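You operate a simulated robot arm through the tools that you are given. There is no shell and no other tool. Be economical: measure what you need, move in short steps, check, and stop when the job is done.

You run a simulated two-armed robot. Do the job below in one go: nothing can be reset, and whatever is moved stays where it is left.

Task
Take the cap off the vial that says "62" on the teal bench and lay it down there.

It is judged by the outcome, as a careful person would: the job done as asked, and still so three seconds after it is handed in. It fails if anything else is knocked over, pushed out of place, dropped, spilled or broken. Lids that push on must go on centred and level and be pressed home; caps that screw on are set level and turned clockwise until they are tight.

Robot
Two 7-joint arms with two-finger parallel grippers on one trunk, on a base that drives. Base frame: it is fixed to the floor where the robot stands at the start and does not move with it; the origin is under the middle of the robot, x ahead of it, y to its left, z up; the surface under the hand at the start is at about z = 880. Readings come in mm, degrees, newtons and seconds.
The left shoulder is at the start at [62, 198, 1204], the right one opposite. With the tool pointing down near the work surface each hand reaches from about 260 to 700 mm from the robot's upright axis, wherever it stands, measured 20 degrees to its own side. Payload 1.57 kg a hand.
The TCP of each hand is the grasp point between the finger pads, 30 mm short of the fingertips. In the tool frame z runs along the fingers and y along their closing line. The gripper opens to 110 mm. The fingers are 24 mm wide and 12 mm thick; the gripper's body (48 by 112 mm) begins 78 mm behind the TCP.
Orientation is that of the tool frame in the base frame, as a unit quaternion [x, y, z, w]. With the fingers straight down and closing along the base's y, the tool's x points along the base's -x, its y along +y and its z along -z.

Tools
- The arms move only by the tool apply_moves. It takes "left_series", "right_series" or both (then of equal length, played together; a hand with none holds still); each is a list of rows, each an object of numbers (a shift or turn left out is 0, a gripper value left out holds the last): "dx", "dy", "dz": the shift along the tool's x, y, z in mm; "wx", "wy", "wz": the turn, a rotation vector about the tool's x, y, z in degrees; "grip": the closure, from 0 (fully open) to 1 (shut). In form: [{"dx": .., "dy": .., "dz": .., "wx": .., "wy": .., "wz": .., "grip": ..}, ...]. A call has 1 to 12 rows; each row is the pose to reach, as a shift and turn from the pose commanded when the call began, along the tool's axes at that moment. A row lasts 0.2 s, in which the tool goes at most 50 mm and 8.6 degrees; a call with a longer step from one row to the next is refused whole, and so is a gripper value outside its range. Where a pose cannot be reached the arm comes as near as it can. A force on the tool above 40 N (or 10 N above the force at the start of the call, whichever is more), or a blocked arm, ends the call early, and 0.2 s more pass. Each finger travels about 72 mm/s and halts on what it meets, pressing with about 41 N; the grip force reading is that of the motor and also rises with nothing between the fingers. The clock runs only during rows and for 0.2 s after the last one: add rows that repeat a pose to give the fingers time. The reply holds the time, the measured pose of the TCP, the force on the tool along the base axes, the opening and the grip force, in the units named above and with some noise, with the torque about the TCP (base axes, N m) and any sound that the robot's microphone picked up.
- Cameras (640 x 400 px; columns grow to the right, rows downward): "scene" is now at [104.1, 11.4, 1783.6]; the picture's right is [0.15, -0.99, 0.00], its down [-0.80, -0.12, -0.59] and it looks along [0.58, 0.09, -0.81] (base axes); focal length 250 px, centre (320, 200). "left" rides on the left gripper at [70, -16, -141] in its tool frame; the picture's right is [0.23, 0.97, 0.00], its down [-0.85, 0.20, -0.48] and it looks along [-0.47, 0.11, 0.88] (tool axes); focal length 222 px, centre (320, 200). "right" rides on the right gripper at [70, 16, -141] in its tool frame; the picture's right is [-0.23, 0.97, 0.00], its down [-0.86, -0.20, -0.48] and it looks along [-0.47, -0.11, 0.88] (tool axes); focal length 222 px, centre (320, 200). There is no depth. A picture from a camera that has moved, and an enlarged one, comes with that camera's place and axes in the base frame and with its lens.
- snapshot(camera): a new picture of that camera. It takes no simulated time.
- slide_trunk(by): slides the trunk up (or, below 0, down) by that many mm; the arms and the scene camera ride with it, the base frame stays. It gives what a move gives, with no picture.
- roll_base(legs): drives the robot by 1 to 6 legs, each [ahead, left, turn to the left] in mm, mm and degrees, along the robot's own axes; the way and the turn of a leg run together, so that a leg with both is an arc; at most 1500 mm and 180 degrees a leg. The arms and the cameras ride along, it lands a little off, and it stops where it bumps. It gives what a move gives.
- head_to(pan, tilt): turns the head with the scene camera to pan (to the left, within 86 degrees either way) and tilt (down, from -29 to 69), counted from straight ahead of the robot. It gives what a move gives.
- zoom(camera, box): a new picture of the part [left, top, right, bottom] of that camera's present view, enlarged. It takes no simulated time.
- job_done(): hands the job in; it is judged then, once.

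Work in short steps. Places have to be worked out from the pictures, the camera data and where the tool is seen: move nearer, look again, correct. Check each grasp and each placing, and mend what went wrong. You have 120 turns and 88 pictures in all, those below and enlarged ones among them. Open the grippers and draw the arms clear of the work before you hand the job in, unless the task says otherwise; then end with one line.

The tools are called after ">>>" by a JSON object that holds its "method" and its "body". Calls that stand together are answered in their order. apply_moves: Moves the arms, as the interface text tells. Its arguments: {"type":"object","properties":{"left_series":{"type":"array","items":{"type":"object","properties":{"dx":{"type":"number"},"dy":{"type":"number"},"dz":{"type":"number"},"wx":{"type":"number"},"wy":{"type":"number"},"wz":{"type":"number"},"grip":{"type":"number"}}}},"right_series":{"type":"array","items":{"type":"object","properties":{"dx":{"type":"number"},"dy":{"type":"number"},"dz":{"type":"number"},"wx":{"type":"number"},"wy":{"type":"number"},"wz":{"type":"number"},"grip":{"type":"number"}}}}},"required":[]} The other tools are called the same way: slide_trunk (by) slides the trunk up or down; roll_base (legs) drives the base; head_to (pan, tilt) turns the head that bears the scene camera; snapshot (camera) takes a picture; zoom (camera, box) takes an enlarged picture of a part of a camera's view; job_done () hands the job in.

At the start:

```text
clock: 0.0
left_ee_pos: [495.1, 321.9, 1190.2]
left_ee_rot: [0.0, 1.0, 0.0, -0.001]
left_wrist_force: [-0.5, 0.1, 0.5]
left_ft_torque: [-0.02, 0.01, 0.02]
left_grip_width: 109.9
left_grasp_force: 0.0
right_ee_pos: [379.5, -37.2, 1195.3]
right_ee_rot: [0.0, 1.0, -0.001, 0.0]
right_wrist_force: [-0.6, 0.1, -0.5]
right_ft_torque: [0.01, 0.0, 0.01]
right_grip_width: 110.1
right_grasp_force: 0.0
trunk travel left (down, up): [-800.0, 190.0]
robot x, y, heading: [0.8, -0.6, 0.2]
head pan, tilt: [8.9, 53.7]
```

scene: 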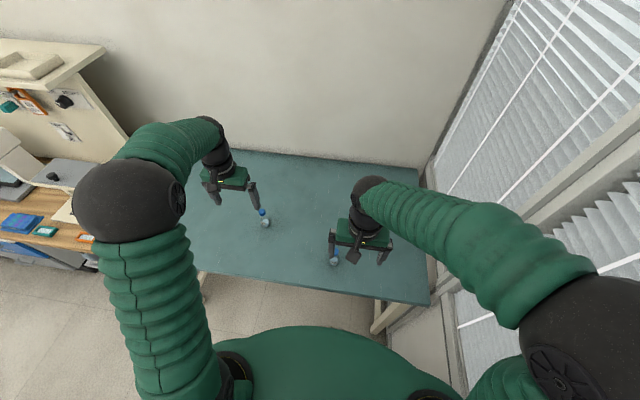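
right: 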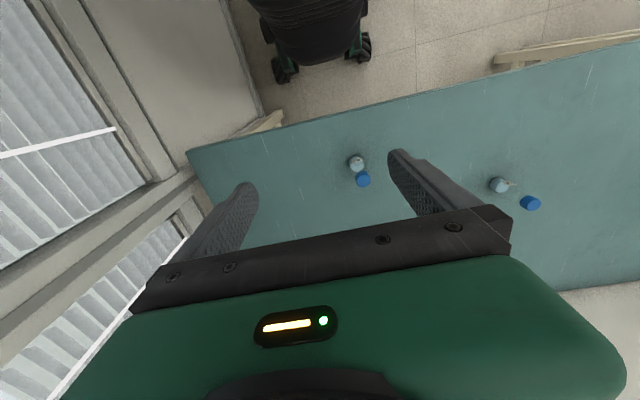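
left: 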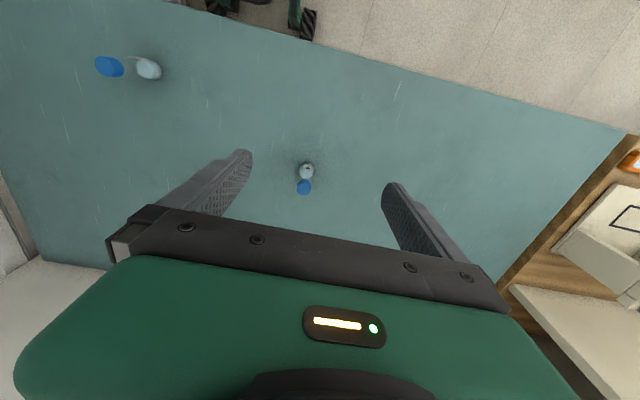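

Two blue-capped vials are visible on the teal bench. I zoom in on both to read their labels.

>>> {"method": "zoom", "body": {"camera": "scene", "box": [235, 195, 295, 240]}}

>>> {"method": "zoom", "body": {"camera": "scene", "box": [310, 235, 370, 280]}}

>>> {"method": "zoom", "body": {"camera": "left", "box": [270, 140, 340, 210]}}

>>> {"method": "zoom", "body": {"camera": "right", "box": [330, 140, 400, 200]}}

```text
8.89 times, centred on (265, 218) of scene
camera zoom: at [104.1, 11.4, 1783.6], right [0.15, -0.99, 0.0], down [-0.8, -0.12, -0.59], along [0.58, 0.09, -0.81], focal length 2221 px, centre (809, 44)
```

zoom: 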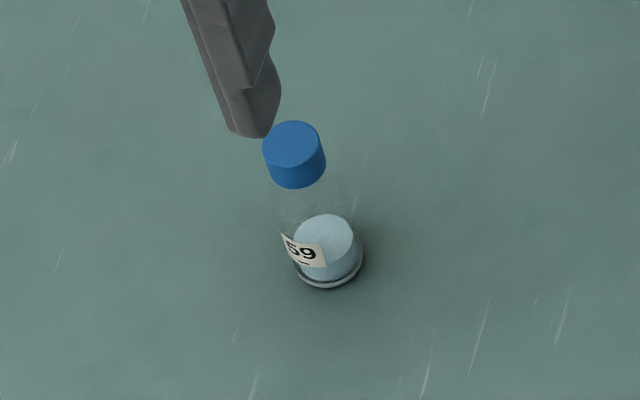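

```text
8.89 times, centred on (340, 258) of scene
camera zoom: at [104.1, 11.4, 1783.6], right [0.15, -0.99, 0.0], down [-0.8, -0.12, -0.59], along [0.58, 0.09, -0.81], focal length 2221 px, centre (142, -311)
```

zoom: 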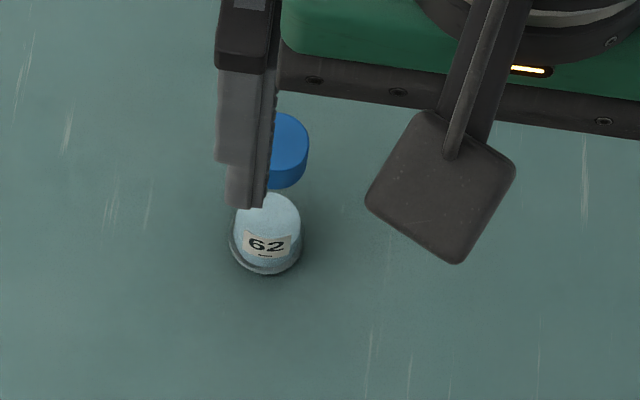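

```text
5.71 times, centred on (305, 175) of left
camera zoom: at [427.0, 308.1, 1332.6], right [-0.23, 0.97, 0.0], down [0.86, 0.2, 0.48], along [0.47, 0.11, -0.88], focal length 1269 px, centre (406, 343)
```

zoom: 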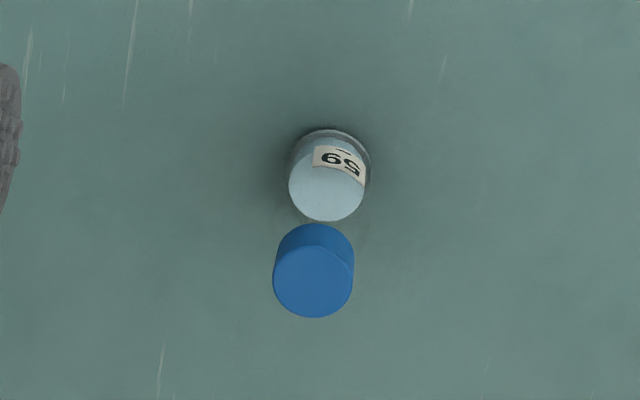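

```text
6.67 times, centred on (365, 170) of right
camera zoom: at [307.9, -20.6, 1336.6], right [0.23, 0.97, 0.0], down [0.86, -0.2, 0.48], along [0.47, -0.11, -0.88], focal length 1481 px, centre (20, 400)
```

zoom: 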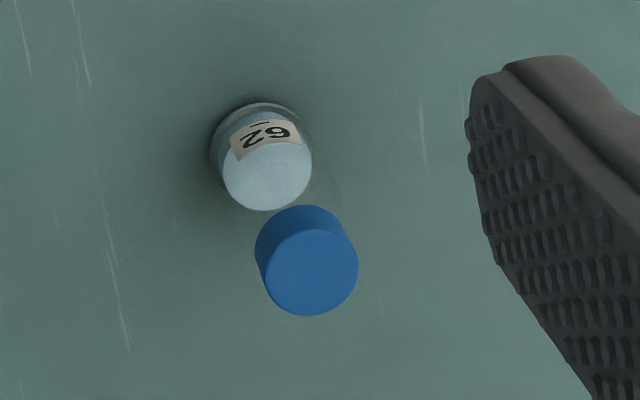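

Vial 62 is at about (477, 17), roughly 95 mm tall with the cap top near z≈978. My plan is to hold its body from the left with the left hand and work the cap from above with the right. First I yaw the left hand while it is up high.

>>> {"method": "apply_moves", "body": {"left_series": [{"wz": -8.2}, {"wz": -16.4}, {"wz": -24.6}, {"wz": -32.8}, {"wz": -41}, {"wz": -49.2}, {"wz": -57.4}, {"wz": -65.6}, {"wz": -73.8}, {"wz": -82}, {"wz": -90}, {"wz": -90}]}}

```text
clock: 2.6
left_ee_pos: [495.6, 322.7, 1189.5]
left_ee_rot: [0.708, -0.707, 0.0, 0.001]
left_wrist_force: [0.2, -1.0, -0.3]
left_ft_torque: [0.02, 0.01, -0.02]
left_grip_width: 110.0
left_grasp_force: 0.1
right_ee_pos: [378.5, -38.0, 1195.8]
right_ee_rot: [0.0, 1.0, -0.001, 0.0]
right_wrist_force: [-0.3, -0.6, 0.1]
right_ft_torque: [-0.01, -0.03, 0.01]
right_grip_width: 109.8
right_grasp_force: 0.0
trunk travel left (down, up): [-800.0, 190.0]
robot x, y, heading: [-1.1, -1.1, 0.1]
head pan, tilt: [8.9, 53.7]
```

Yaw worked (tool x = −Y). Now I tilt the left hand toward horizontal pointing −Y while shifting it toward y≈170, still high.

>>> {"method": "apply_moves", "body": {"left_series": [{"wy": 8.2, "dx": 10}, {"wy": 16.4, "dx": 25}, {"wy": 24.6, "dx": 40}, {"wy": 32.8, "dx": 55}, {"wy": 41, "dx": 70}, {"wy": 49.2, "dx": 85}, {"wy": 57.4, "dx": 100}, {"wy": 65.6, "dx": 115}, {"wy": 73.8, "dx": 130}, {"wy": 80, "dx": 140}, {"wy": 80, "dx": 140}]}}

```text
clock: 5.0
left_ee_pos: [494.9, 183.8, 1191.3]
left_ee_rot: [-0.541, 0.543, -0.454, -0.455]
left_wrist_force: [0.8, 0.1, 0.6]
left_ft_torque: [0.01, -0.02, 0.04]
left_grip_width: 110.2
left_grasp_force: 0.1
right_ee_pos: [378.4, -36.1, 1195.9]
right_ee_rot: [0.0, 1.0, -0.001, 0.001]
right_wrist_force: [0.2, -0.6, -0.2]
right_ft_torque: [-0.02, 0.01, 0.02]
right_grip_width: 110.1
right_grasp_force: 0.0
trunk travel left (down, up): [-800.0, 190.0]
robot x, y, heading: [-0.2, 0.8, -0.1]
head pan, tilt: [8.9, 53.7]
```

Tilt reached. I lower the left hand to about (477, 150, 925), well clear of the vial, then look.

>>> {"method": "apply_moves", "body": {"left_series": [{"dy": 3, "dx": -37, "dz": 11}, {"dy": 6, "dx": -74, "dz": 22}, {"dy": 9, "dx": -111, "dz": 34}, {"dy": 12, "dx": -148, "dz": 46}, {"dy": 15, "dx": -185, "dz": 57}, {"dy": 18, "dx": -222, "dz": 68}, {"dy": 18, "dx": -256, "dz": 80}, {"dy": 18, "dx": -256, "dz": 80}]}}

>>> {"method": "snapshot", "body": {"camera": "scene"}}

>>> {"method": "snapshot", "body": {"camera": "left"}}

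>>> {"method": "snapshot", "body": {"camera": "right"}}

```text
clock: 6.8
left_ee_pos: [476.8, 147.1, 924.2]
left_ee_rot: [0.542, -0.541, 0.455, 0.454]
left_wrist_force: [-0.6, 0.7, -0.2]
left_ft_torque: [-0.01, 0.02, 0.01]
left_grip_width: 110.0
left_grasp_force: 0.1
right_ee_pos: [378.9, -38.3, 1195.8]
right_ee_rot: [0.0, 1.0, -0.001, 0.0]
right_wrist_force: [-0.6, -0.1, -0.9]
right_ft_torque: [0.02, 0.04, 0.05]
right_grip_width: 110.0
right_grasp_force: 0.1
trunk travel left (down, up): [-800.0, 190.0]
robot x, y, heading: [-1.3, -0.3, 0.1]
head pan, tilt: [8.9, 53.7]
```

```text
80 pictures are left
camera scene: at [104.3, 12.1, 1783.6], right [0.15, -0.99, 0.0], down [-0.8, -0.13, -0.59], along [0.58, 0.09, -0.81], focal length 250 px, centre (320, 200)
```

scene: 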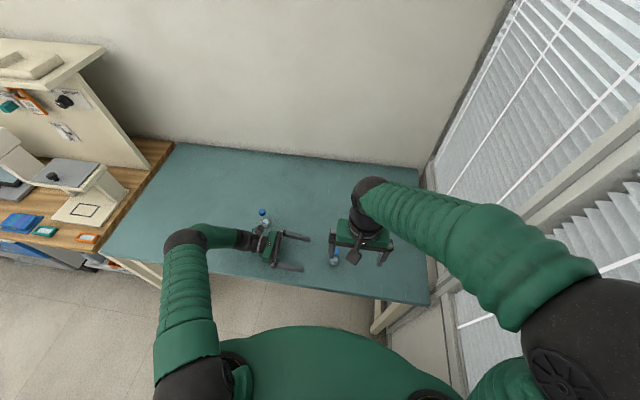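

```text
79 pictures are left
camera left: at [493.0, 275.9, 1018.3], right [-0.97, -0.04, 0.22], down [-0.2, 0.62, -0.76], along [-0.11, -0.78, -0.61], focal length 222 px, centre (320, 200)
```

left: 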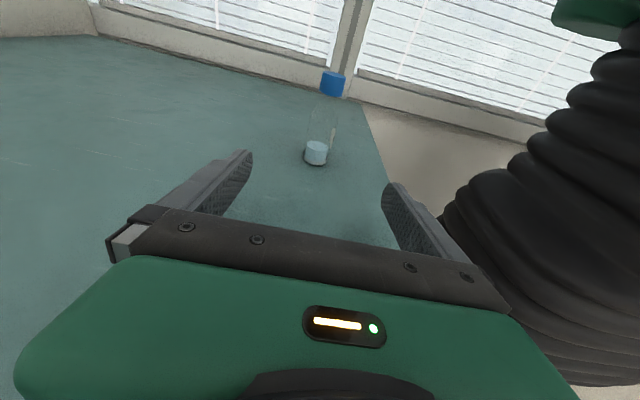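

```text
78 pictures are left
camera right: at [306.4, -20.5, 1337.0], right [0.23, 0.97, 0.0], down [0.85, -0.2, 0.48], along [0.47, -0.11, -0.88], focal length 222 px, centre (320, 200)
```

right: 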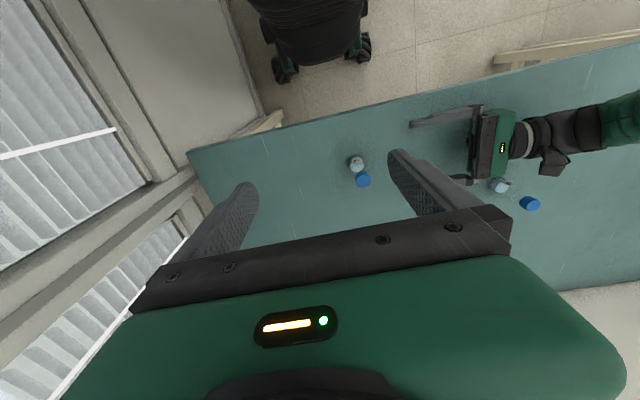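

The left hand is clear of vial 59. I zoom in on vial 62 from the left camera to refine its position and heights.

>>> {"method": "zoom", "body": {"camera": "left", "box": [280, 60, 380, 180]}}

>>> {"method": "zoom", "body": {"camera": "right", "box": [330, 140, 400, 200]}}

```text
3.33 times, centred on (330, 120) of left
camera zoom: at [493.0, 275.9, 1018.3], right [-0.97, -0.04, 0.22], down [-0.2, 0.62, -0.76], along [-0.11, -0.78, -0.61], focal length 740 px, centre (287, 467)
```

zoom: 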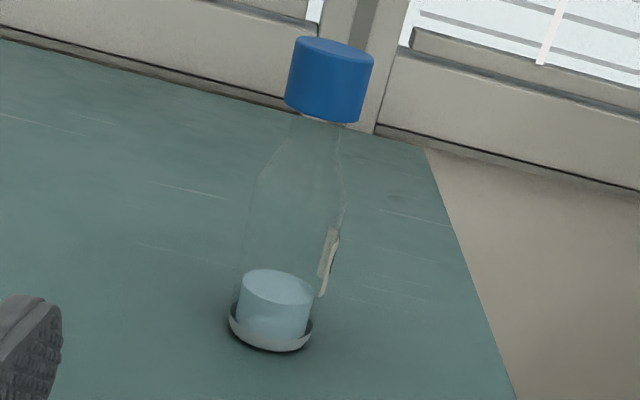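

```text
6.67 times, centred on (365, 170) of right
camera zoom: at [306.4, -20.5, 1337.0], right [0.23, 0.97, 0.0], down [0.85, -0.2, 0.48], along [0.47, -0.11, -0.88], focal length 1481 px, centre (20, 400)
```

zoom: 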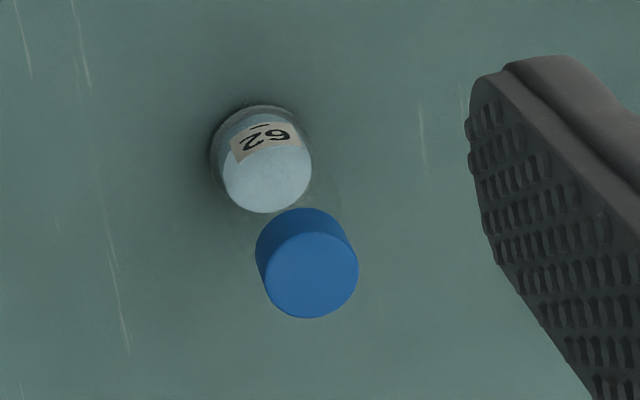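

The vial is a bottle with its cylindrical body at z≈880–935 and the cap at ≈960–980, axis at about (478, 20). I advance the open left fingers around the body at z≈910.

>>> {"method": "apply_moves", "body": {"left_series": [{"dx": -12, "dz": 10, "dy": -1}, {"dx": -8, "dz": 35, "dy": -1}, {"dx": -4, "dz": 60, "dy": -1}, {"dx": 0, "dz": 85, "dy": -1}, {"dx": 4, "dz": 108, "dy": -1}, {"dx": 8, "dz": 126, "dy": -1}, {"dx": 8, "dz": 126, "dy": -1}]}}

>>> {"method": "snapshot", "body": {"camera": "left"}}

>>> {"method": "zoom", "body": {"camera": "right", "box": [310, 100, 470, 220]}}

```text
clock: 8.4
left_ee_pos: [478.3, 22.1, 911.3]
left_ee_rot: [-0.541, 0.542, -0.454, -0.455]
left_wrist_force: [-0.3, -0.4, 0.8]
left_ft_torque: [0.0, -0.01, 0.03]
left_grip_width: 110.1
left_grasp_force: 0.1
right_ee_pos: [377.0, -36.8, 1195.8]
right_ee_rot: [0.0, 1.0, -0.001, 0.0]
right_wrist_force: [-0.5, -0.1, 0.1]
right_ft_torque: [-0.02, -0.01, -0.01]
right_grip_width: 109.9
right_grasp_force: 0.1
trunk travel left (down, up): [-800.0, 190.0]
robot x, y, heading: [2.4, 1.5, 0.1]
head pan, tilt: [8.9, 53.7]
```

```text
75 pictures are left
camera left: at [495.3, 149.9, 1004.0], right [-0.97, -0.04, 0.22], down [-0.2, 0.62, -0.76], along [-0.11, -0.78, -0.61], focal length 222 px, centre (320, 200)
```

left: 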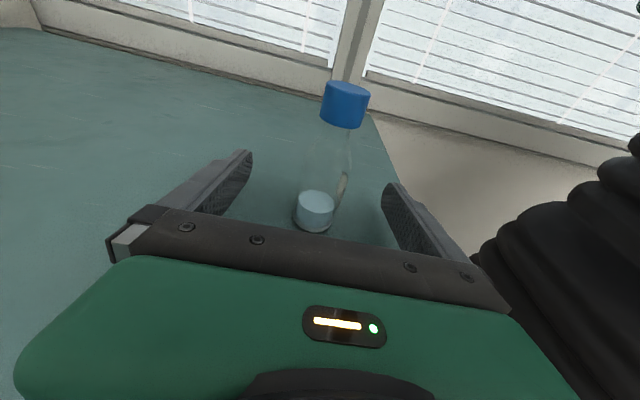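

```text
3.33 times, centred on (390, 160) of right
camera zoom: at [306.6, -20.5, 1337.0], right [0.23, 0.97, 0.0], down [0.86, -0.2, 0.48], along [0.47, -0.11, -0.88], focal length 740 px, centre (87, 333)
```

zoom: 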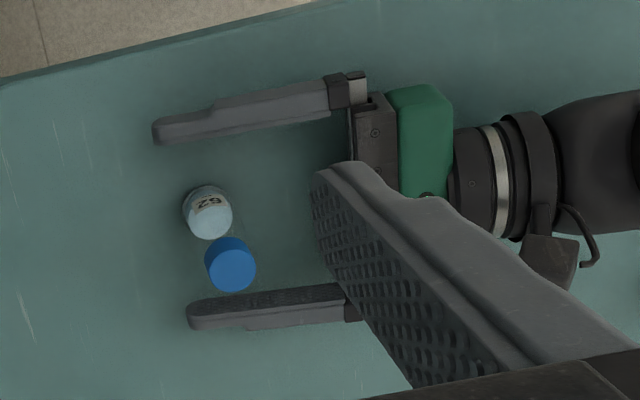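

The vial is centred between the left fingers (≈478, 19). I close the left gripper onto the body in steps.

>>> {"method": "apply_moves", "body": {"left_series": [{"grip": 0.3}, {"grip": 0.5}, {"grip": 0.6}, {"grip": 0.65}, {"grip": 0.7}, {"grip": 0.75}, {"grip": 0.8}, {"grip": 0.85}, {"grip": 1.0}, {"grip": 1.0}]}}

>>> {"method": "snapshot", "body": {"camera": "left"}}

>>> {"method": "zoom", "body": {"camera": "right", "box": [310, 100, 470, 220]}}

```text
clock: 10.6
left_ee_pos: [479.1, 20.8, 910.1]
left_ee_rot: [-0.541, 0.541, -0.455, -0.455]
left_wrist_force: [1.4, 0.4, 2.1]
left_ft_torque: [-0.04, 0.05, -0.01]
left_grip_width: 28.0
left_grasp_force: 38.5
right_ee_pos: [377.9, -37.3, 1195.0]
right_ee_rot: [0.0, 1.0, -0.001, 0.001]
right_wrist_force: [-0.1, 0.2, 0.4]
right_ft_torque: [0.02, 0.01, -0.01]
right_grip_width: 109.9
right_grasp_force: 0.0
trunk travel left (down, up): [-800.0, 190.0]
robot x, y, heading: [1.0, -0.7, -0.0]
head pan, tilt: [8.9, 53.7]
```

```text
73 pictures are left
camera left: at [495.3, 150.2, 1004.1], right [-0.97, -0.04, 0.22], down [-0.2, 0.62, -0.76], along [-0.11, -0.78, -0.61], focal length 222 px, centre (320, 200)
```

left: 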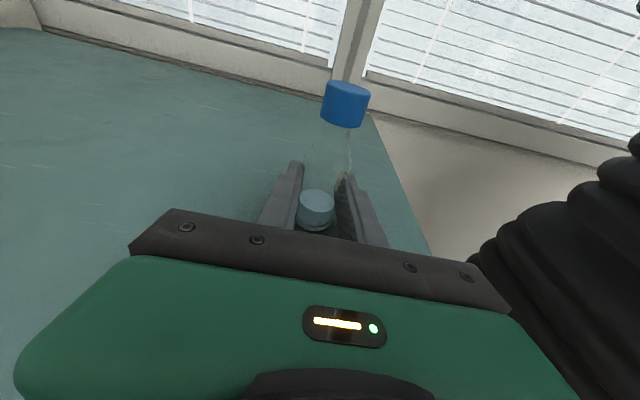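

```text
3.33 times, centred on (390, 160) of right
camera zoom: at [306.6, -20.5, 1337.0], right [0.23, 0.97, 0.0], down [0.86, -0.2, 0.48], along [0.47, -0.11, -0.88], focal length 740 px, centre (87, 333)
```

zoom: 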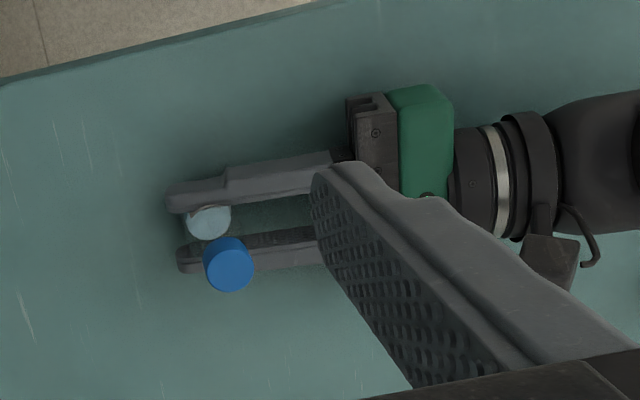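

The left hand holds the vial firmly (28 mm). Now I bring the right hand, part-closed, above the cap at about (479, 19, 1060).

>>> {"method": "apply_moves", "body": {"right_series": [{"dx": -25, "dy": 14, "dz": 0, "grip": 0.3}, {"dx": -50, "dy": 28, "dz": 20, "grip": 0.5}, {"dx": -75, "dy": 42, "dz": 50, "grip": 0.5}, {"dx": -95, "dy": 54, "dz": 85, "grip": 0.5}, {"dx": -101, "dy": 56, "dz": 120, "grip": 0.5}, {"dx": -101, "dy": 56, "dz": 135, "grip": 0.5}, {"dx": -101, "dy": 56, "dz": 135, "grip": 0.5}]}}

>>> {"method": "snapshot", "body": {"camera": "right"}}

>>> {"method": "snapshot", "body": {"camera": "left"}}

```text
clock: 12.2
left_ee_pos: [479.1, 22.7, 911.8]
left_ee_rot: [-0.542, 0.542, -0.455, -0.454]
left_wrist_force: [0.4, 1.0, 2.8]
left_ft_torque: [-0.02, 0.03, -0.01]
left_grip_width: 28.0
left_grasp_force: 37.7
right_ee_pos: [477.6, 16.6, 1061.6]
right_ee_rot: [0.0, 1.0, -0.001, 0.0]
right_wrist_force: [0.6, 0.0, 0.0]
right_ft_torque: [-0.02, -0.01, -0.01]
right_grip_width: 54.8
right_grasp_force: 0.0
trunk travel left (down, up): [-800.0, 190.0]
robot x, y, heading: [-1.9, 2.0, -0.1]
head pan, tilt: [8.9, 53.7]
```

```text
71 pictures are left
camera right: at [405.2, 34.2, 1202.1], right [0.23, 0.97, 0.0], down [0.85, -0.2, 0.48], along [0.47, -0.11, -0.88], focal length 222 px, centre (320, 200)
```

right: 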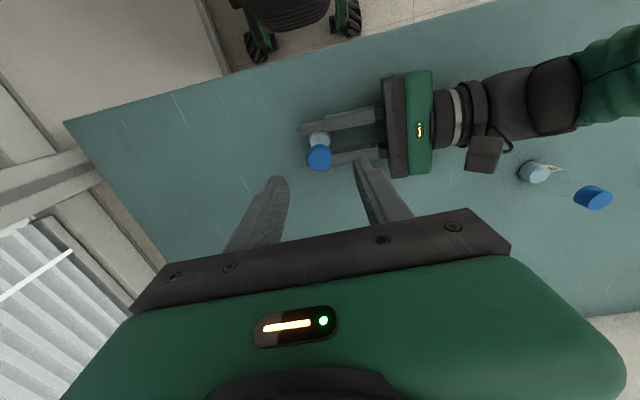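

```text
70 pictures are left
camera left: at [495.4, 150.4, 1004.1], right [-0.97, -0.04, 0.22], down [-0.2, 0.62, -0.76], along [-0.11, -0.78, -0.61], focal length 222 px, centre (320, 200)
```

left: 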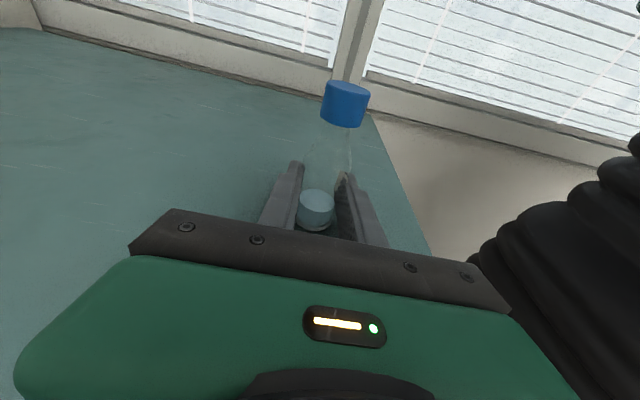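

Right camera puts the cap at about (476–479, 18). I lower to TCP z≈1012 (tips just above the cap top) and check alignment.

>>> {"method": "apply_moves", "body": {"right_series": [{"dz": 25, "dy": 1}, {"dz": 48, "dy": 1}, {"dz": 48, "dy": 1}]}}

>>> {"method": "zoom", "body": {"camera": "right", "box": [220, 80, 440, 260]}}

>>> {"method": "zoom", "body": {"camera": "left", "box": [240, 10, 450, 160]}}

```text
clock: 13.0
left_ee_pos: [478.4, 21.5, 910.2]
left_ee_rot: [-0.542, 0.543, -0.454, -0.454]
left_wrist_force: [-1.0, 0.9, 2.1]
left_ft_torque: [-0.05, 0.01, 0.0]
left_grip_width: 28.2
left_grasp_force: 38.2
right_ee_pos: [477.2, 19.1, 1012.9]
right_ee_rot: [0.0, 1.0, -0.001, 0.0]
right_wrist_force: [-0.1, -0.5, 0.5]
right_ft_torque: [-0.01, -0.04, 0.0]
right_grip_width: 55.2
right_grasp_force: 0.1
trunk travel left (down, up): [-800.0, 190.0]
robot x, y, heading: [1.8, -0.1, 0.1]
head pan, tilt: [8.9, 53.7]
```

```text
2.22 times, centred on (330, 170) of right
camera zoom: at [406.0, 36.1, 1154.3], right [0.23, 0.97, 0.0], down [0.85, -0.2, 0.48], along [0.47, -0.11, -0.88], focal length 494 px, centre (298, 267)
```

zoom: 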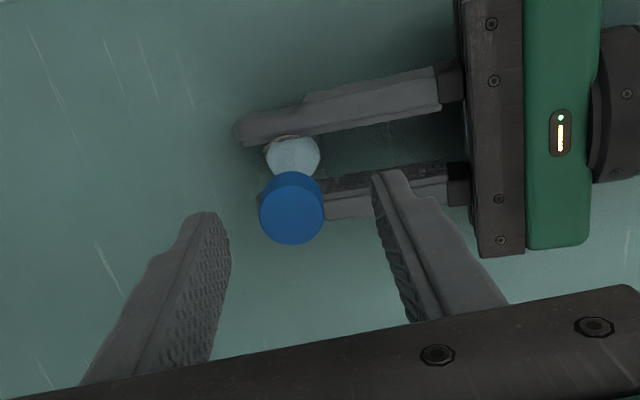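

```text
2.67 times, centred on (345, 85) of left
camera zoom: at [495.1, 150.3, 1004.1], right [-0.97, -0.04, 0.22], down [-0.2, 0.62, -0.76], along [-0.11, -0.78, -0.61], focal length 592 px, centre (253, 507)
```

zoom: 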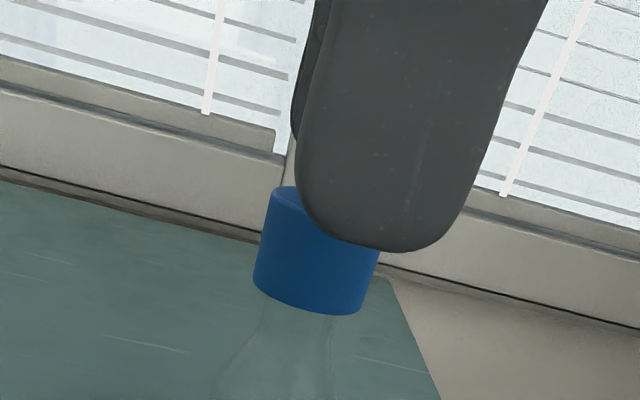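

The cap sits between the fingers, with about a 2 mm offset in x. I correct that, descend so the tips reach z≈962, and close on the cap.

>>> {"method": "apply_moves", "body": {"right_series": [{"dz": 10, "dx": -1.5, "dy": -1}, {"dz": 22, "dx": -1.5, "dy": -1}, {"dz": 22, "dx": -1.5, "dy": -1, "grip": 0.6}, {"dz": 22, "dx": -1.5, "dy": -1, "grip": 0.7}, {"dz": 22, "dx": -1.5, "dy": -1, "grip": 0.75}, {"dz": 22, "dx": -1.5, "dy": -1, "grip": 0.8}, {"dz": 22, "dx": -1.5, "dy": -1, "grip": 1.0}, {"dz": 22, "dx": -1.5, "dy": -1, "grip": 1.0}]}}

>>> {"method": "zoom", "body": {"camera": "left", "box": [240, 10, 450, 160]}}

```text
clock: 14.8
left_ee_pos: [479.5, 22.1, 909.8]
left_ee_rot: [-0.541, 0.542, -0.455, -0.454]
left_wrist_force: [-1.7, 12.9, 2.6]
left_ft_torque: [-0.8, 0.02, -0.12]
left_grip_width: 27.7
left_grasp_force: 38.6
right_ee_pos: [479.9, 17.0, 990.0]
right_ee_rot: [0.0, 1.0, -0.002, 0.0]
right_wrist_force: [0.9, -13.6, 0.7]
right_ft_torque: [-0.27, -0.14, 0.17]
right_grip_width: 21.6
right_grasp_force: 34.7
trunk travel left (down, up): [-800.0, 190.0]
robot x, y, heading: [1.2, 2.3, -0.2]
head pan, tilt: [8.9, 53.7]
```

```text
2.67 times, centred on (345, 85) of left
camera zoom: at [495.3, 150.7, 1004.1], right [-0.97, -0.04, 0.22], down [-0.2, 0.62, -0.76], along [-0.11, -0.78, -0.61], focal length 592 px, centre (253, 507)
```

zoom: 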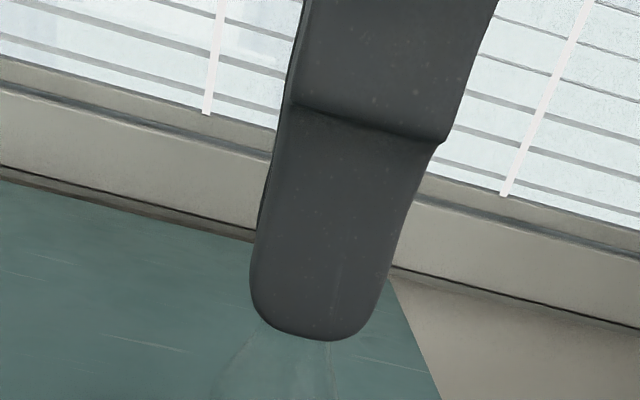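

Cap is gripped (21.6 mm), with about 13 N side load along y. I shift the right hand 1.5 mm toward −y to relieve it, then try a counter-clockwise turn.

>>> {"method": "apply_moves", "body": {"right_series": [{"dy": -1.5}, {"dy": -1.5}, {"dy": -1.5, "wz": -6}, {"dy": -1.5, "wz": -12}, {"dy": -1.5, "wz": -18}, {"dy": -1.5, "wz": -24}, {"dy": -1.5, "wz": -30}]}}

>>> {"method": "snapshot", "body": {"camera": "right"}}

```text
clock: 16.4
left_ee_pos: [479.9, 21.9, 910.2]
left_ee_rot: [-0.541, 0.542, -0.455, -0.455]
left_wrist_force: [5.4, 3.9, 2.0]
left_ft_torque: [-0.02, 0.1, 0.01]
left_grip_width: 28.1
left_grasp_force: 38.9
right_ee_pos: [481.4, 18.1, 991.2]
right_ee_rot: [-0.258, 0.966, 0.0, 0.0]
right_wrist_force: [-5.8, -3.6, -0.2]
right_ft_torque: [-0.29, 0.31, 0.0]
right_grip_width: 20.1
right_grasp_force: 34.2
trunk travel left (down, up): [-800.0, 190.0]
robot x, y, heading: [-2.7, 2.2, -0.1]
head pan, tilt: [8.9, 53.7]
```

```text
66 pictures are left
camera right: at [410.0, -3.2, 1132.3], right [-0.29, 0.96, 0.0], down [0.84, 0.26, 0.48], along [0.46, 0.14, -0.88], focal length 222 px, centre (320, 200)
```

right: 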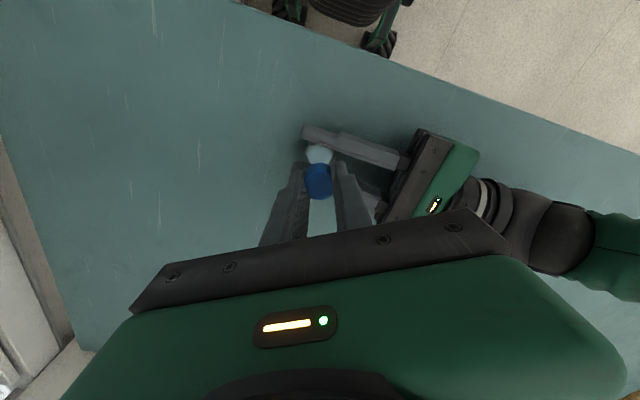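

Side load dropped. I zoom in to check that the fingers sit properly on the cap.

>>> {"method": "zoom", "body": {"camera": "right", "box": [260, 110, 400, 230]}}

>>> {"method": "zoom", "body": {"camera": "left", "box": [240, 10, 450, 160]}}

```text
3.33 times, centred on (330, 170) of right
camera zoom: at [410.0, -3.2, 1132.3], right [-0.29, 0.96, 0.0], down [0.84, 0.26, 0.48], along [0.46, 0.14, -0.88], focal length 740 px, centre (287, 300)
```

zoom: 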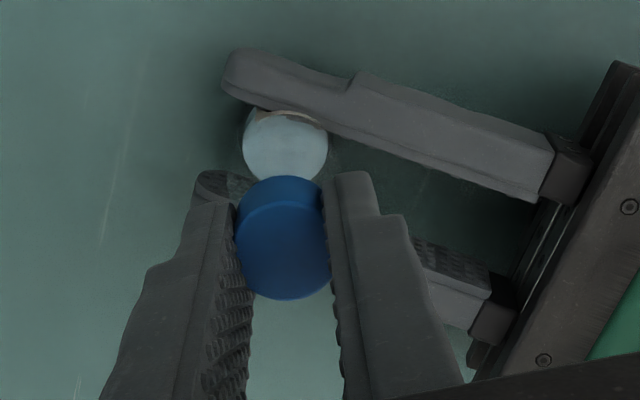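

```text
2.67 times, centred on (345, 85) of left
camera zoom: at [495.5, 150.1, 1004.0], right [-0.97, -0.04, 0.22], down [-0.2, 0.62, -0.76], along [-0.11, -0.78, -0.61], focal length 592 px, centre (253, 507)
```

zoom: 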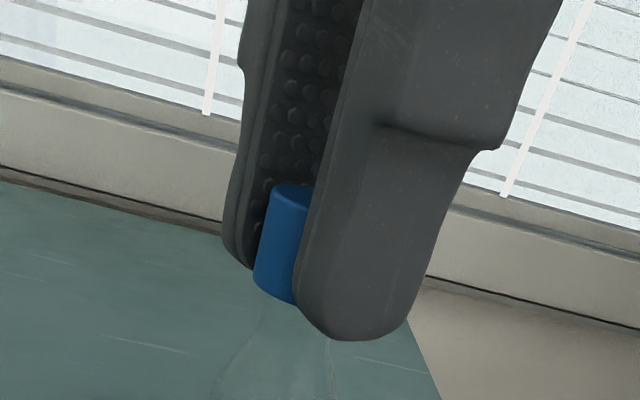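

The cap is well between the pads. I continue counter-clockwise by another 66°.

>>> {"method": "apply_moves", "body": {"right_series": [{"wz": -8}, {"wz": -16}, {"wz": -24}, {"wz": -32}, {"wz": -40}, {"wz": -48}, {"wz": -56}, {"wz": -64}, {"wz": -66}]}}

>>> {"method": "zoom", "body": {"camera": "left", "box": [240, 10, 450, 160]}}

```text
clock: 18.4
left_ee_pos: [479.1, 21.1, 912.1]
left_ee_rot: [0.541, -0.541, 0.455, 0.455]
left_wrist_force: [16.8, -8.2, -1.3]
left_ft_torque: [0.5, 0.66, 0.08]
left_grip_width: 28.0
left_grasp_force: 38.4
right_ee_pos: [481.0, 16.8, 990.8]
right_ee_rot: [0.744, -0.668, 0.0, 0.0]
right_wrist_force: [-14.7, 9.0, 6.0]
right_ft_torque: [0.17, 0.46, -0.02]
right_grip_width: 20.2
right_grasp_force: 33.6
trunk travel left (down, up): [-800.0, 190.0]
robot x, y, heading: [1.6, -1.1, -0.2]
head pan, tilt: [8.9, 53.7]
```

```text
2.67 times, centred on (345, 85) of left
camera zoom: at [495.6, 150.2, 1004.1], right [-0.97, -0.04, 0.22], down [-0.2, 0.62, -0.76], along [-0.11, -0.78, -0.61], focal length 592 px, centre (253, 507)
```

zoom: 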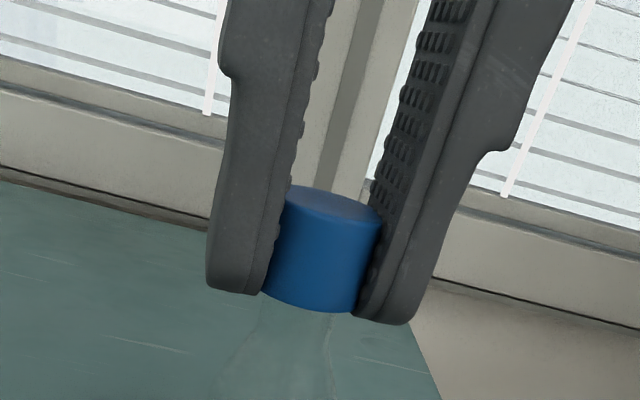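

The upward force (+6 N) on the right tool suggests the cap is threaded and rising. I relieve the side load, lift slightly, and keep turning.

>>> {"method": "apply_moves", "body": {"right_series": [{"dx": -0.9, "dy": 1.4, "dz": -0.7}, {"dx": -0.9, "dy": 1.4, "dz": -0.7}, {"dx": -0.9, "dy": 1.4, "dz": -0.8, "wz": -8}, {"dx": -0.9, "dy": 1.4, "dz": -0.9, "wz": -16}, {"dx": -0.9, "dy": 1.4, "dz": -1, "wz": -24}, {"dx": -0.9, "dy": 1.4, "dz": -1.1, "wz": -32}, {"dx": -0.9, "dy": 1.4, "dz": -1.2, "wz": -40}, {"dx": -0.9, "dy": 1.4, "dz": -1.3, "wz": -48}, {"dx": -0.9, "dy": 1.4, "dz": -1.4, "wz": -56}, {"dx": -0.9, "dy": 1.4, "dz": -1.5, "wz": -60}]}}

>>> {"method": "zoom", "body": {"camera": "left", "box": [240, 10, 450, 160]}}

```text
clock: 20.6
left_ee_pos: [478.7, 20.6, 910.8]
left_ee_rot: [0.542, -0.542, 0.455, 0.454]
left_wrist_force: [10.3, 2.7, 2.7]
left_ft_torque: [-0.27, 0.41, 0.05]
left_grip_width: 28.1
left_grasp_force: 37.8
right_ee_pos: [478.7, 17.3, 991.7]
right_ee_rot: [0.978, -0.207, 0.0, 0.001]
right_wrist_force: [-9.3, -2.8, 0.0]
right_ft_torque: [0.05, 0.37, -0.01]
right_grip_width: 20.6
right_grasp_force: 33.5
trunk travel left (down, up): [-800.0, 190.0]
robot x, y, heading: [1.5, 2.6, 0.3]
head pan, tilt: [8.9, 53.7]
```

```text
2.67 times, centred on (345, 85) of left
camera zoom: at [495.6, 150.6, 1004.1], right [-0.97, -0.04, 0.22], down [-0.2, 0.62, -0.76], along [-0.11, -0.78, -0.61], focal length 592 px, centre (253, 507)
```

zoom: 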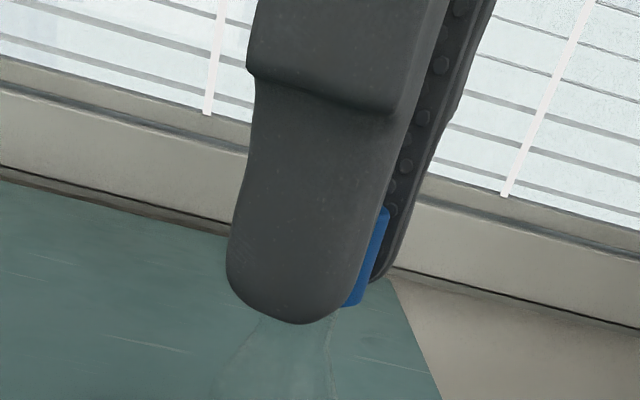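

Turned 156° so far and loads are modest. I continue turning with a slight lift, relieving the side load.

>>> {"method": "apply_moves", "body": {"right_series": [{"dx": -0.8, "dy": 0.7, "dz": -0.5}, {"dx": -0.8, "dy": 0.7, "dz": -0.6, "wz": -8}, {"dx": -0.8, "dy": 0.7, "dz": -0.7, "wz": -16}, {"dx": -0.8, "dy": 0.7, "dz": -0.8, "wz": -24}, {"dx": -0.8, "dy": 0.7, "dz": -0.9, "wz": -32}, {"dx": -0.8, "dy": 0.7, "dz": -1, "wz": -40}, {"dx": -0.8, "dy": 0.7, "dz": -1.1, "wz": -48}, {"dx": -0.8, "dy": 0.7, "dz": -1.2, "wz": -56}, {"dx": -0.8, "dy": 0.7, "dz": -1.3, "wz": -64}, {"dx": -0.8, "dy": 0.7, "dz": -1.4, "wz": -72}, {"dx": -0.8, "dy": 0.7, "dz": -1.5, "wz": -80}]}}

>>> {"method": "zoom", "body": {"camera": "left", "box": [240, 10, 450, 160]}}

```text
clock: 23.0
left_ee_pos: [477.7, 21.9, 910.9]
left_ee_rot: [-0.541, 0.542, -0.454, -0.455]
left_wrist_force: [1.6, 13.3, 4.9]
left_ft_torque: [-0.72, 0.01, 0.02]
left_grip_width: 27.9
left_grasp_force: 37.7
right_ee_pos: [478.6, 16.5, 994.1]
right_ee_rot: [0.883, 0.47, -0.001, 0.001]
right_wrist_force: [-0.9, -12.9, -2.2]
right_ft_torque: [-0.35, 0.03, -0.05]
right_grip_width: 20.4
right_grasp_force: 33.9
trunk travel left (down, up): [-800.0, 190.0]
robot x, y, heading: [1.3, -0.2, 0.3]
head pan, tilt: [8.9, 53.7]
```

```text
2.67 times, centred on (345, 85) of left
camera zoom: at [495.2, 150.5, 1004.0], right [-0.97, -0.04, 0.22], down [-0.2, 0.62, -0.76], along [-0.11, -0.78, -0.61], focal length 592 px, centre (253, 507)
```

zoom: 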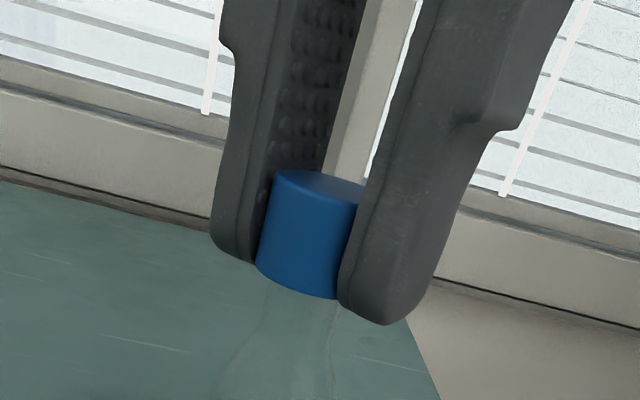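

The cap has visibly risen about 3 mm, so it is a screw cap and is coming off. I continue another ~85°.

>>> {"method": "apply_moves", "body": {"right_series": [{"dx": -1.2, "dy": 0.6, "dz": -0.1}, {"dx": -1.2, "dy": 0.6, "dz": -0.2, "wz": -8}, {"dx": -1.2, "dy": 0.6, "dz": -0.3, "wz": -16}, {"dx": -1.2, "dy": 0.6, "dz": -0.4, "wz": -24}, {"dx": -1.2, "dy": 0.6, "dz": -0.5, "wz": -32}, {"dx": -1.2, "dy": 0.6, "dz": -0.6, "wz": -40}, {"dx": -1.2, "dy": 0.6, "dz": -0.7, "wz": -48}, {"dx": -1.2, "dy": 0.6, "dz": -0.8, "wz": -56}, {"dx": -1.2, "dy": 0.6, "dz": -0.9, "wz": -64}, {"dx": -1.2, "dy": 0.6, "dz": -1.0, "wz": -72}, {"dx": -1.2, "dy": 0.6, "dz": -1.1, "wz": -80}, {"dx": -1.2, "dy": 0.6, "dz": -1.2, "wz": -86}]}}

>>> {"method": "zoom", "body": {"camera": "left", "box": [240, 10, 450, 160]}}

```text
clock: 25.5
left_ee_pos: [476.7, 27.5, 910.6]
left_ee_rot: [0.545, -0.544, 0.457, 0.446]
left_wrist_force: [-2.5, 1.2, 3.2]
left_ft_torque: [0.58, -0.38, 0.1]
left_grip_width: 28.3
left_grasp_force: 38.6
right_ee_pos: [473.7, 26.3, 970.9]
right_ee_rot: [0.809, 0.585, 0.031, 0.039]
right_wrist_force: [-4.8, -3.7, 29.6]
right_ft_torque: [-0.76, 1.16, -0.03]
right_grip_width: 20.9
right_grasp_force: 33.7
right hand out of reach, approached as far as the arm can: row 3, 4, 5, 6, 7, 8, 9, 10, 11, 12
trunk travel left (down, up): [-800.0, 190.0]
robot x, y, heading: [2.3, 0.5, 0.0]
head pan, tilt: [8.9, 53.7]
stopped in row 12 (right hand): the force on the tool passed its limit at 341 N (the readings are from after the stop); the commanded pose is now the measured one
```

```text
2.67 times, centred on (345, 85) of left
camera zoom: at [489.6, 154.4, 1006.5], right [-0.98, -0.05, 0.21], down [-0.2, 0.63, -0.75], along [-0.09, -0.78, -0.62], focal length 592 px, centre (253, 507)
```

zoom: 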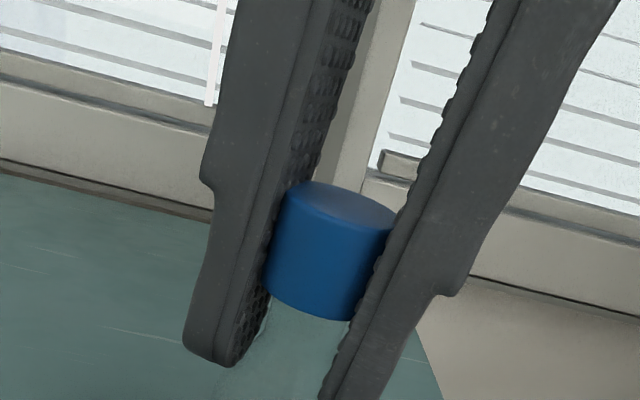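

The right wrist reached its limit and the hand slid down. I open it and draw it back up along its tool axis, then inspect.

>>> {"method": "apply_moves", "body": {"right_series": [{"grip": 0.7}, {"grip": 0.6}, {"grip": 0.55}, {"grip": 0.55, "dz": -15}, {"grip": 0.55, "dz": -40}, {"grip": 0.55, "dz": -70}]}}

>>> {"method": "snapshot", "body": {"camera": "left"}}

>>> {"method": "snapshot", "body": {"camera": "right"}}

>>> {"method": "snapshot", "body": {"camera": "scene"}}

```text
clock: 25.8
left_ee_pos: [478.8, 28.3, 911.3]
left_ee_rot: [0.543, -0.543, 0.456, 0.45]
left_wrist_force: [-3.5, 4.1, 9.6]
left_ft_torque: [0.16, -0.18, -0.15]
left_grip_width: 27.7
left_grasp_force: 38.1
right_ee_pos: [480.6, 26.6, 972.3]
right_ee_rot: [0.81, 0.584, 0.031, 0.042]
right_wrist_force: [0.7, -3.6, 15.1]
right_ft_torque: [-0.22, 0.23, 0.13]
right_grip_width: 29.6
right_grasp_force: 0.0
trunk travel left (down, up): [-800.0, 190.0]
robot x, y, heading: [0.3, -0.1, -0.2]
head pan, tilt: [8.9, 53.7]
stopped in row 1 (right hand): the force on the tool passed its limit at 44 N (the readings are from after the stop); the commanded pose is now the measured one
```

```text
59 pictures are left
camera left: at [492.6, 156.1, 1005.4], right [-0.98, -0.05, 0.22], down [-0.2, 0.62, -0.76], along [-0.1, -0.78, -0.62], focal length 222 px, centre (320, 200)
```

left: 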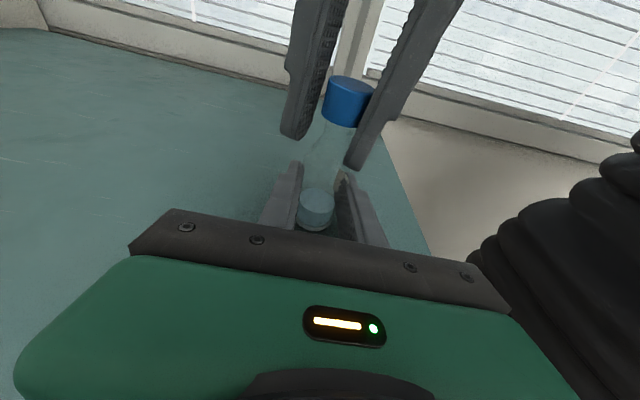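

```text
58 pictures are left
camera right: at [501.8, 92.6, 1114.5], right [0.85, -0.52, 0.1], down [-0.51, -0.73, 0.45], along [-0.16, -0.43, -0.89], focal length 222 px, centre (320, 200)
```

right: 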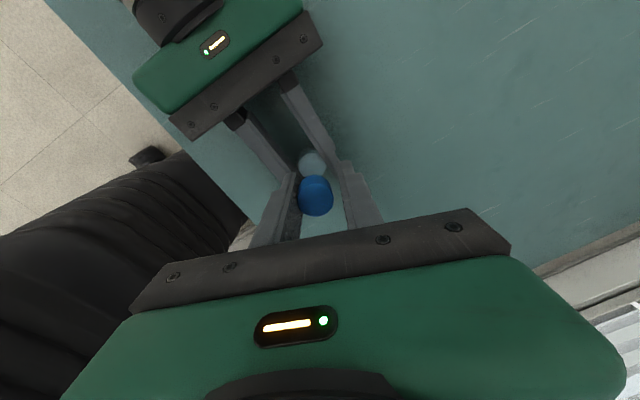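

```text
57 pictures are left
camera scene: at [99.6, 11.9, 1784.2], right [0.16, -0.99, 0.0], down [-0.8, -0.13, -0.59], along [0.59, 0.09, -0.81], focal length 250 px, centre (320, 200)
```

scene: 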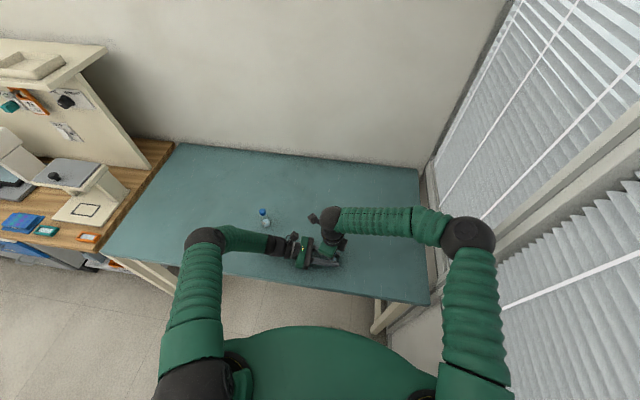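

The vial still looks intact and upright. The right tips seem to be resting on the left hand's fingers, so I open a little more and lift straight up.

>>> {"method": "apply_moves", "body": {"right_series": [{"dz": -3, "grip": 0.72}, {"dz": -8, "grip": 0.68}, {"dz": -16, "grip": 0.6}, {"dz": -30, "grip": 0.55}, {"dz": -55, "grip": 0.5}, {"dz": -80, "grip": 0.5}]}}

>>> {"method": "zoom", "body": {"camera": "left", "box": [220, 30, 440, 240]}}

>>> {"method": "snapshot", "body": {"camera": "right"}}

```text
clock: 27.2
left_ee_pos: [477.5, 27.9, 910.2]
left_ee_rot: [0.544, -0.543, 0.456, 0.449]
left_wrist_force: [0.1, 0.7, 23.4]
left_ft_torque: [0.25, 0.03, 0.01]
left_grip_width: 27.7
left_grasp_force: 38.3
right_ee_pos: [472.2, 27.8, 1051.9]
right_ee_rot: [0.81, 0.584, 0.03, 0.04]
right_wrist_force: [0.2, 0.7, 0.1]
right_ft_torque: [0.02, -0.01, 0.04]
right_grip_width: 55.2
right_grasp_force: 0.0
trunk travel left (down, up): [-800.0, 190.0]
robot x, y, heading: [-1.4, -2.2, -0.1]
head pan, tilt: [8.9, 53.7]
```

```text
1.90 times, centred on (330, 135) of left
camera zoom: at [493.2, 155.8, 1005.2], right [-0.97, -0.05, 0.22], down [-0.2, 0.62, -0.76], along [-0.1, -0.78, -0.62], focal length 423 px, centre (301, 324)
```

zoom: 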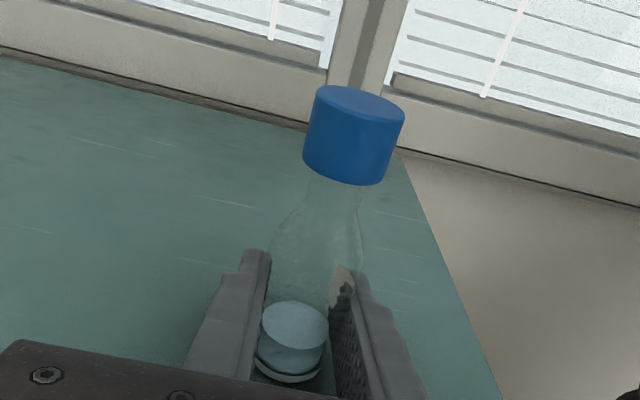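

```text
55 pictures are left
camera right: at [492.8, 94.5, 1193.9], right [0.85, -0.52, 0.1], down [-0.5, -0.73, 0.45], along [-0.16, -0.43, -0.89], focal length 222 px, centre (320, 200)
```

right: 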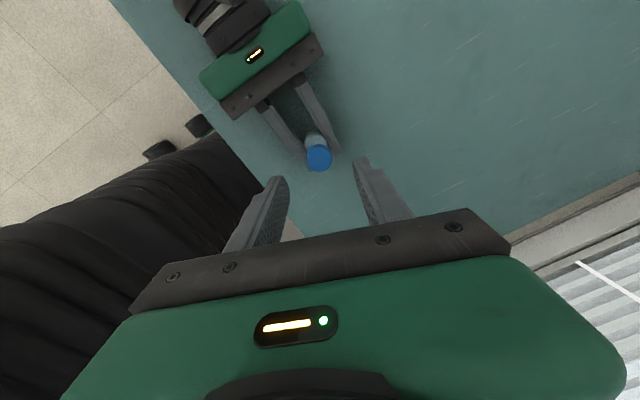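

The vial is intact and still held; the left hand is pressing it onto the bench with 23 N. I ease the left up 0.7 mm, level the right hand, then unwind the right wrist.

>>> {"method": "apply_moves", "body": {"right_series": [{"wx": 2.9, "dz": -10}, {"wx": 5.7, "dz": -20}, {"wx": 5.7, "dz": -20}], "left_series": [{"dx": 0.4}, {"dx": 0.7}, {"dx": 0.7}]}}

>>> {"method": "apply_moves", "body": {"right_series": [{"wz": 8.3}, {"wz": 16.6}, {"wz": 25}, {"wz": 33.3}, {"wz": 41.6}, {"wz": 50}, {"wz": 58.3}, {"wz": 66.6}, {"wz": 75}, {"wz": 83.3}, {"wz": 91.6}, {"wz": 100}]}}

>>> {"method": "apply_moves", "body": {"right_series": [{"wz": 8.3}, {"wz": 16.6}, {"wz": 25}, {"wz": 33.3}, {"wz": 41.6}, {"wz": 50}, {"wz": 58.3}, {"wz": 66.6}, {"wz": 75}, {"wz": 83.3}, {"wz": 91.6}, {"wz": 100}]}}

```text
clock: 28.0
left_ee_pos: [477.8, 28.1, 908.4]
left_ee_rot: [0.545, -0.542, 0.455, 0.449]
left_wrist_force: [3.0, 0.2, 17.7]
left_ft_torque: [0.17, -0.06, -0.02]
left_grip_width: 27.8
left_grasp_force: 38.3
right_ee_pos: [470.1, 28.4, 1061.1]
right_ee_rot: [0.812, 0.584, 0.015, 0.021]
right_wrist_force: [-0.4, 0.2, -0.3]
right_ft_torque: [-0.01, 0.03, -0.03]
right_grip_width: 55.0
right_grasp_force: 0.1
right hand out of reach, approached as far as the arm can: row 2, 3
trunk travel left (down, up): [-800.0, 190.0]
robot x, y, heading: [3.1, -1.9, 0.2]
head pan, tilt: [8.9, 53.7]
```

```text
clock: 30.6
left_ee_pos: [478.0, 27.3, 910.6]
left_ee_rot: [0.545, -0.542, 0.456, 0.449]
left_wrist_force: [-1.2, -1.5, 10.7]
left_ft_torque: [0.09, 0.03, 0.02]
left_grip_width: 27.9
left_grasp_force: 38.2
right_ee_pos: [471.3, 29.7, 1060.8]
right_ee_rot: [0.969, -0.246, 0.001, 0.0]
right_wrist_force: [0.5, 0.0, -0.7]
right_ft_torque: [0.01, -0.03, 0.03]
right_grip_width: 54.8
right_grasp_force: 0.1
trunk travel left (down, up): [-800.0, 190.0]
robot x, y, heading: [-2.2, 0.1, 0.2]
head pan, tilt: [8.9, 53.7]
```

```text
clock: 33.2
left_ee_pos: [478.7, 29.2, 908.9]
left_ee_rot: [0.544, -0.543, 0.454, 0.45]
left_wrist_force: [-0.6, 0.2, 7.1]
left_ft_torque: [0.14, 0.11, -0.01]
left_grip_width: 28.0
left_grasp_force: 38.6
right_ee_pos: [472.8, 29.1, 1061.1]
right_ee_rot: [-0.434, 0.901, 0.0, 0.001]
right_wrist_force: [-0.6, 1.3, -0.3]
right_ft_torque: [0.04, 0.02, -0.02]
right_grip_width: 54.8
right_grasp_force: 0.2
trunk travel left (down, up): [-800.0, 190.0]
robot x, y, heading: [-1.2, 2.6, -0.1]
head pan, tilt: [8.9, 53.7]
```

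Unwound 200°. One more +96° puts the wrist slightly past its original yaw for a longer next stroke; then I view the cap.

>>> {"method": "apply_moves", "body": {"right_series": [{"wz": 8}, {"wz": 16}, {"wz": 24}, {"wz": 32}, {"wz": 40}, {"wz": 48}, {"wz": 56}, {"wz": 64}, {"wz": 72}, {"wz": 80}, {"wz": 88}, {"wz": 96}]}}

>>> {"method": "snapshot", "body": {"camera": "right"}}

>>> {"method": "snapshot", "body": {"camera": "left"}}

```text
clock: 36.0
left_ee_pos: [478.3, 28.3, 909.5]
left_ee_rot: [0.544, -0.543, 0.456, 0.449]
left_wrist_force: [0.1, 0.9, 3.5]
left_ft_torque: [0.1, -0.01, -0.03]
left_grip_width: 27.8
left_grasp_force: 37.9
right_ee_pos: [491.8, -4.2, 1069.2]
right_ee_rot: [0.418, 0.908, 0.009, 0.006]
right_wrist_force: [0.4, 0.2, -0.1]
right_ft_torque: [-0.02, -0.02, -0.01]
right_grip_width: 55.3
right_grasp_force: 0.0
trunk travel left (down, up): [-800.0, 190.0]
robot x, y, heading: [0.4, 1.2, 0.0]
head pan, tilt: [8.9, 53.7]
stopped in row 12 (right hand): the arm was blocked; the commanded pose is now the measured one
```

```text
54 pictures are left
camera right: at [454.2, 59.0, 1211.4], right [0.89, 0.46, 0.02], down [0.4, -0.79, 0.48], along [0.24, -0.41, -0.88], focal length 222 px, centre (320, 200)
```

right: 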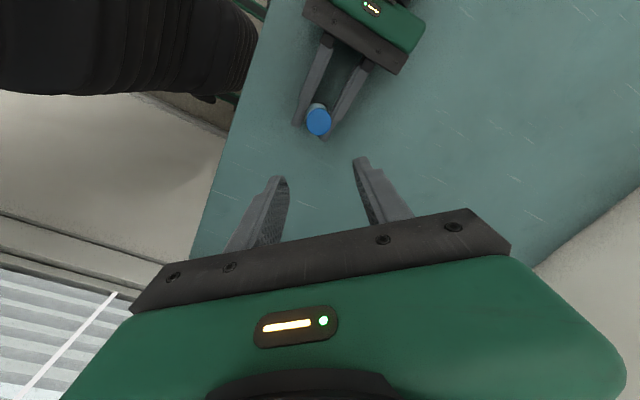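

```text
53 pictures are left
camera left: at [492.2, 155.5, 1004.2], right [-0.97, -0.05, 0.22], down [-0.2, 0.62, -0.75], along [-0.1, -0.78, -0.62], focal length 222 px, centre (320, 200)
```

left: 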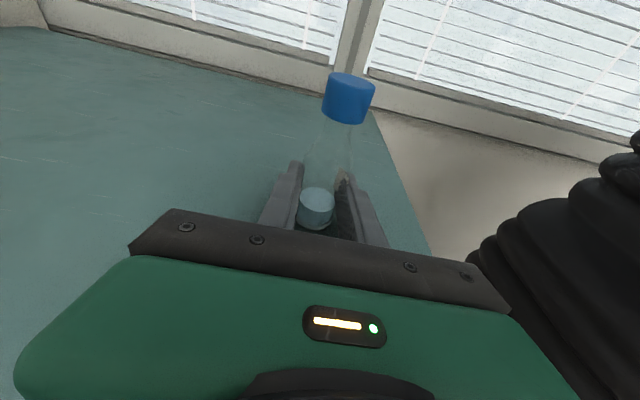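

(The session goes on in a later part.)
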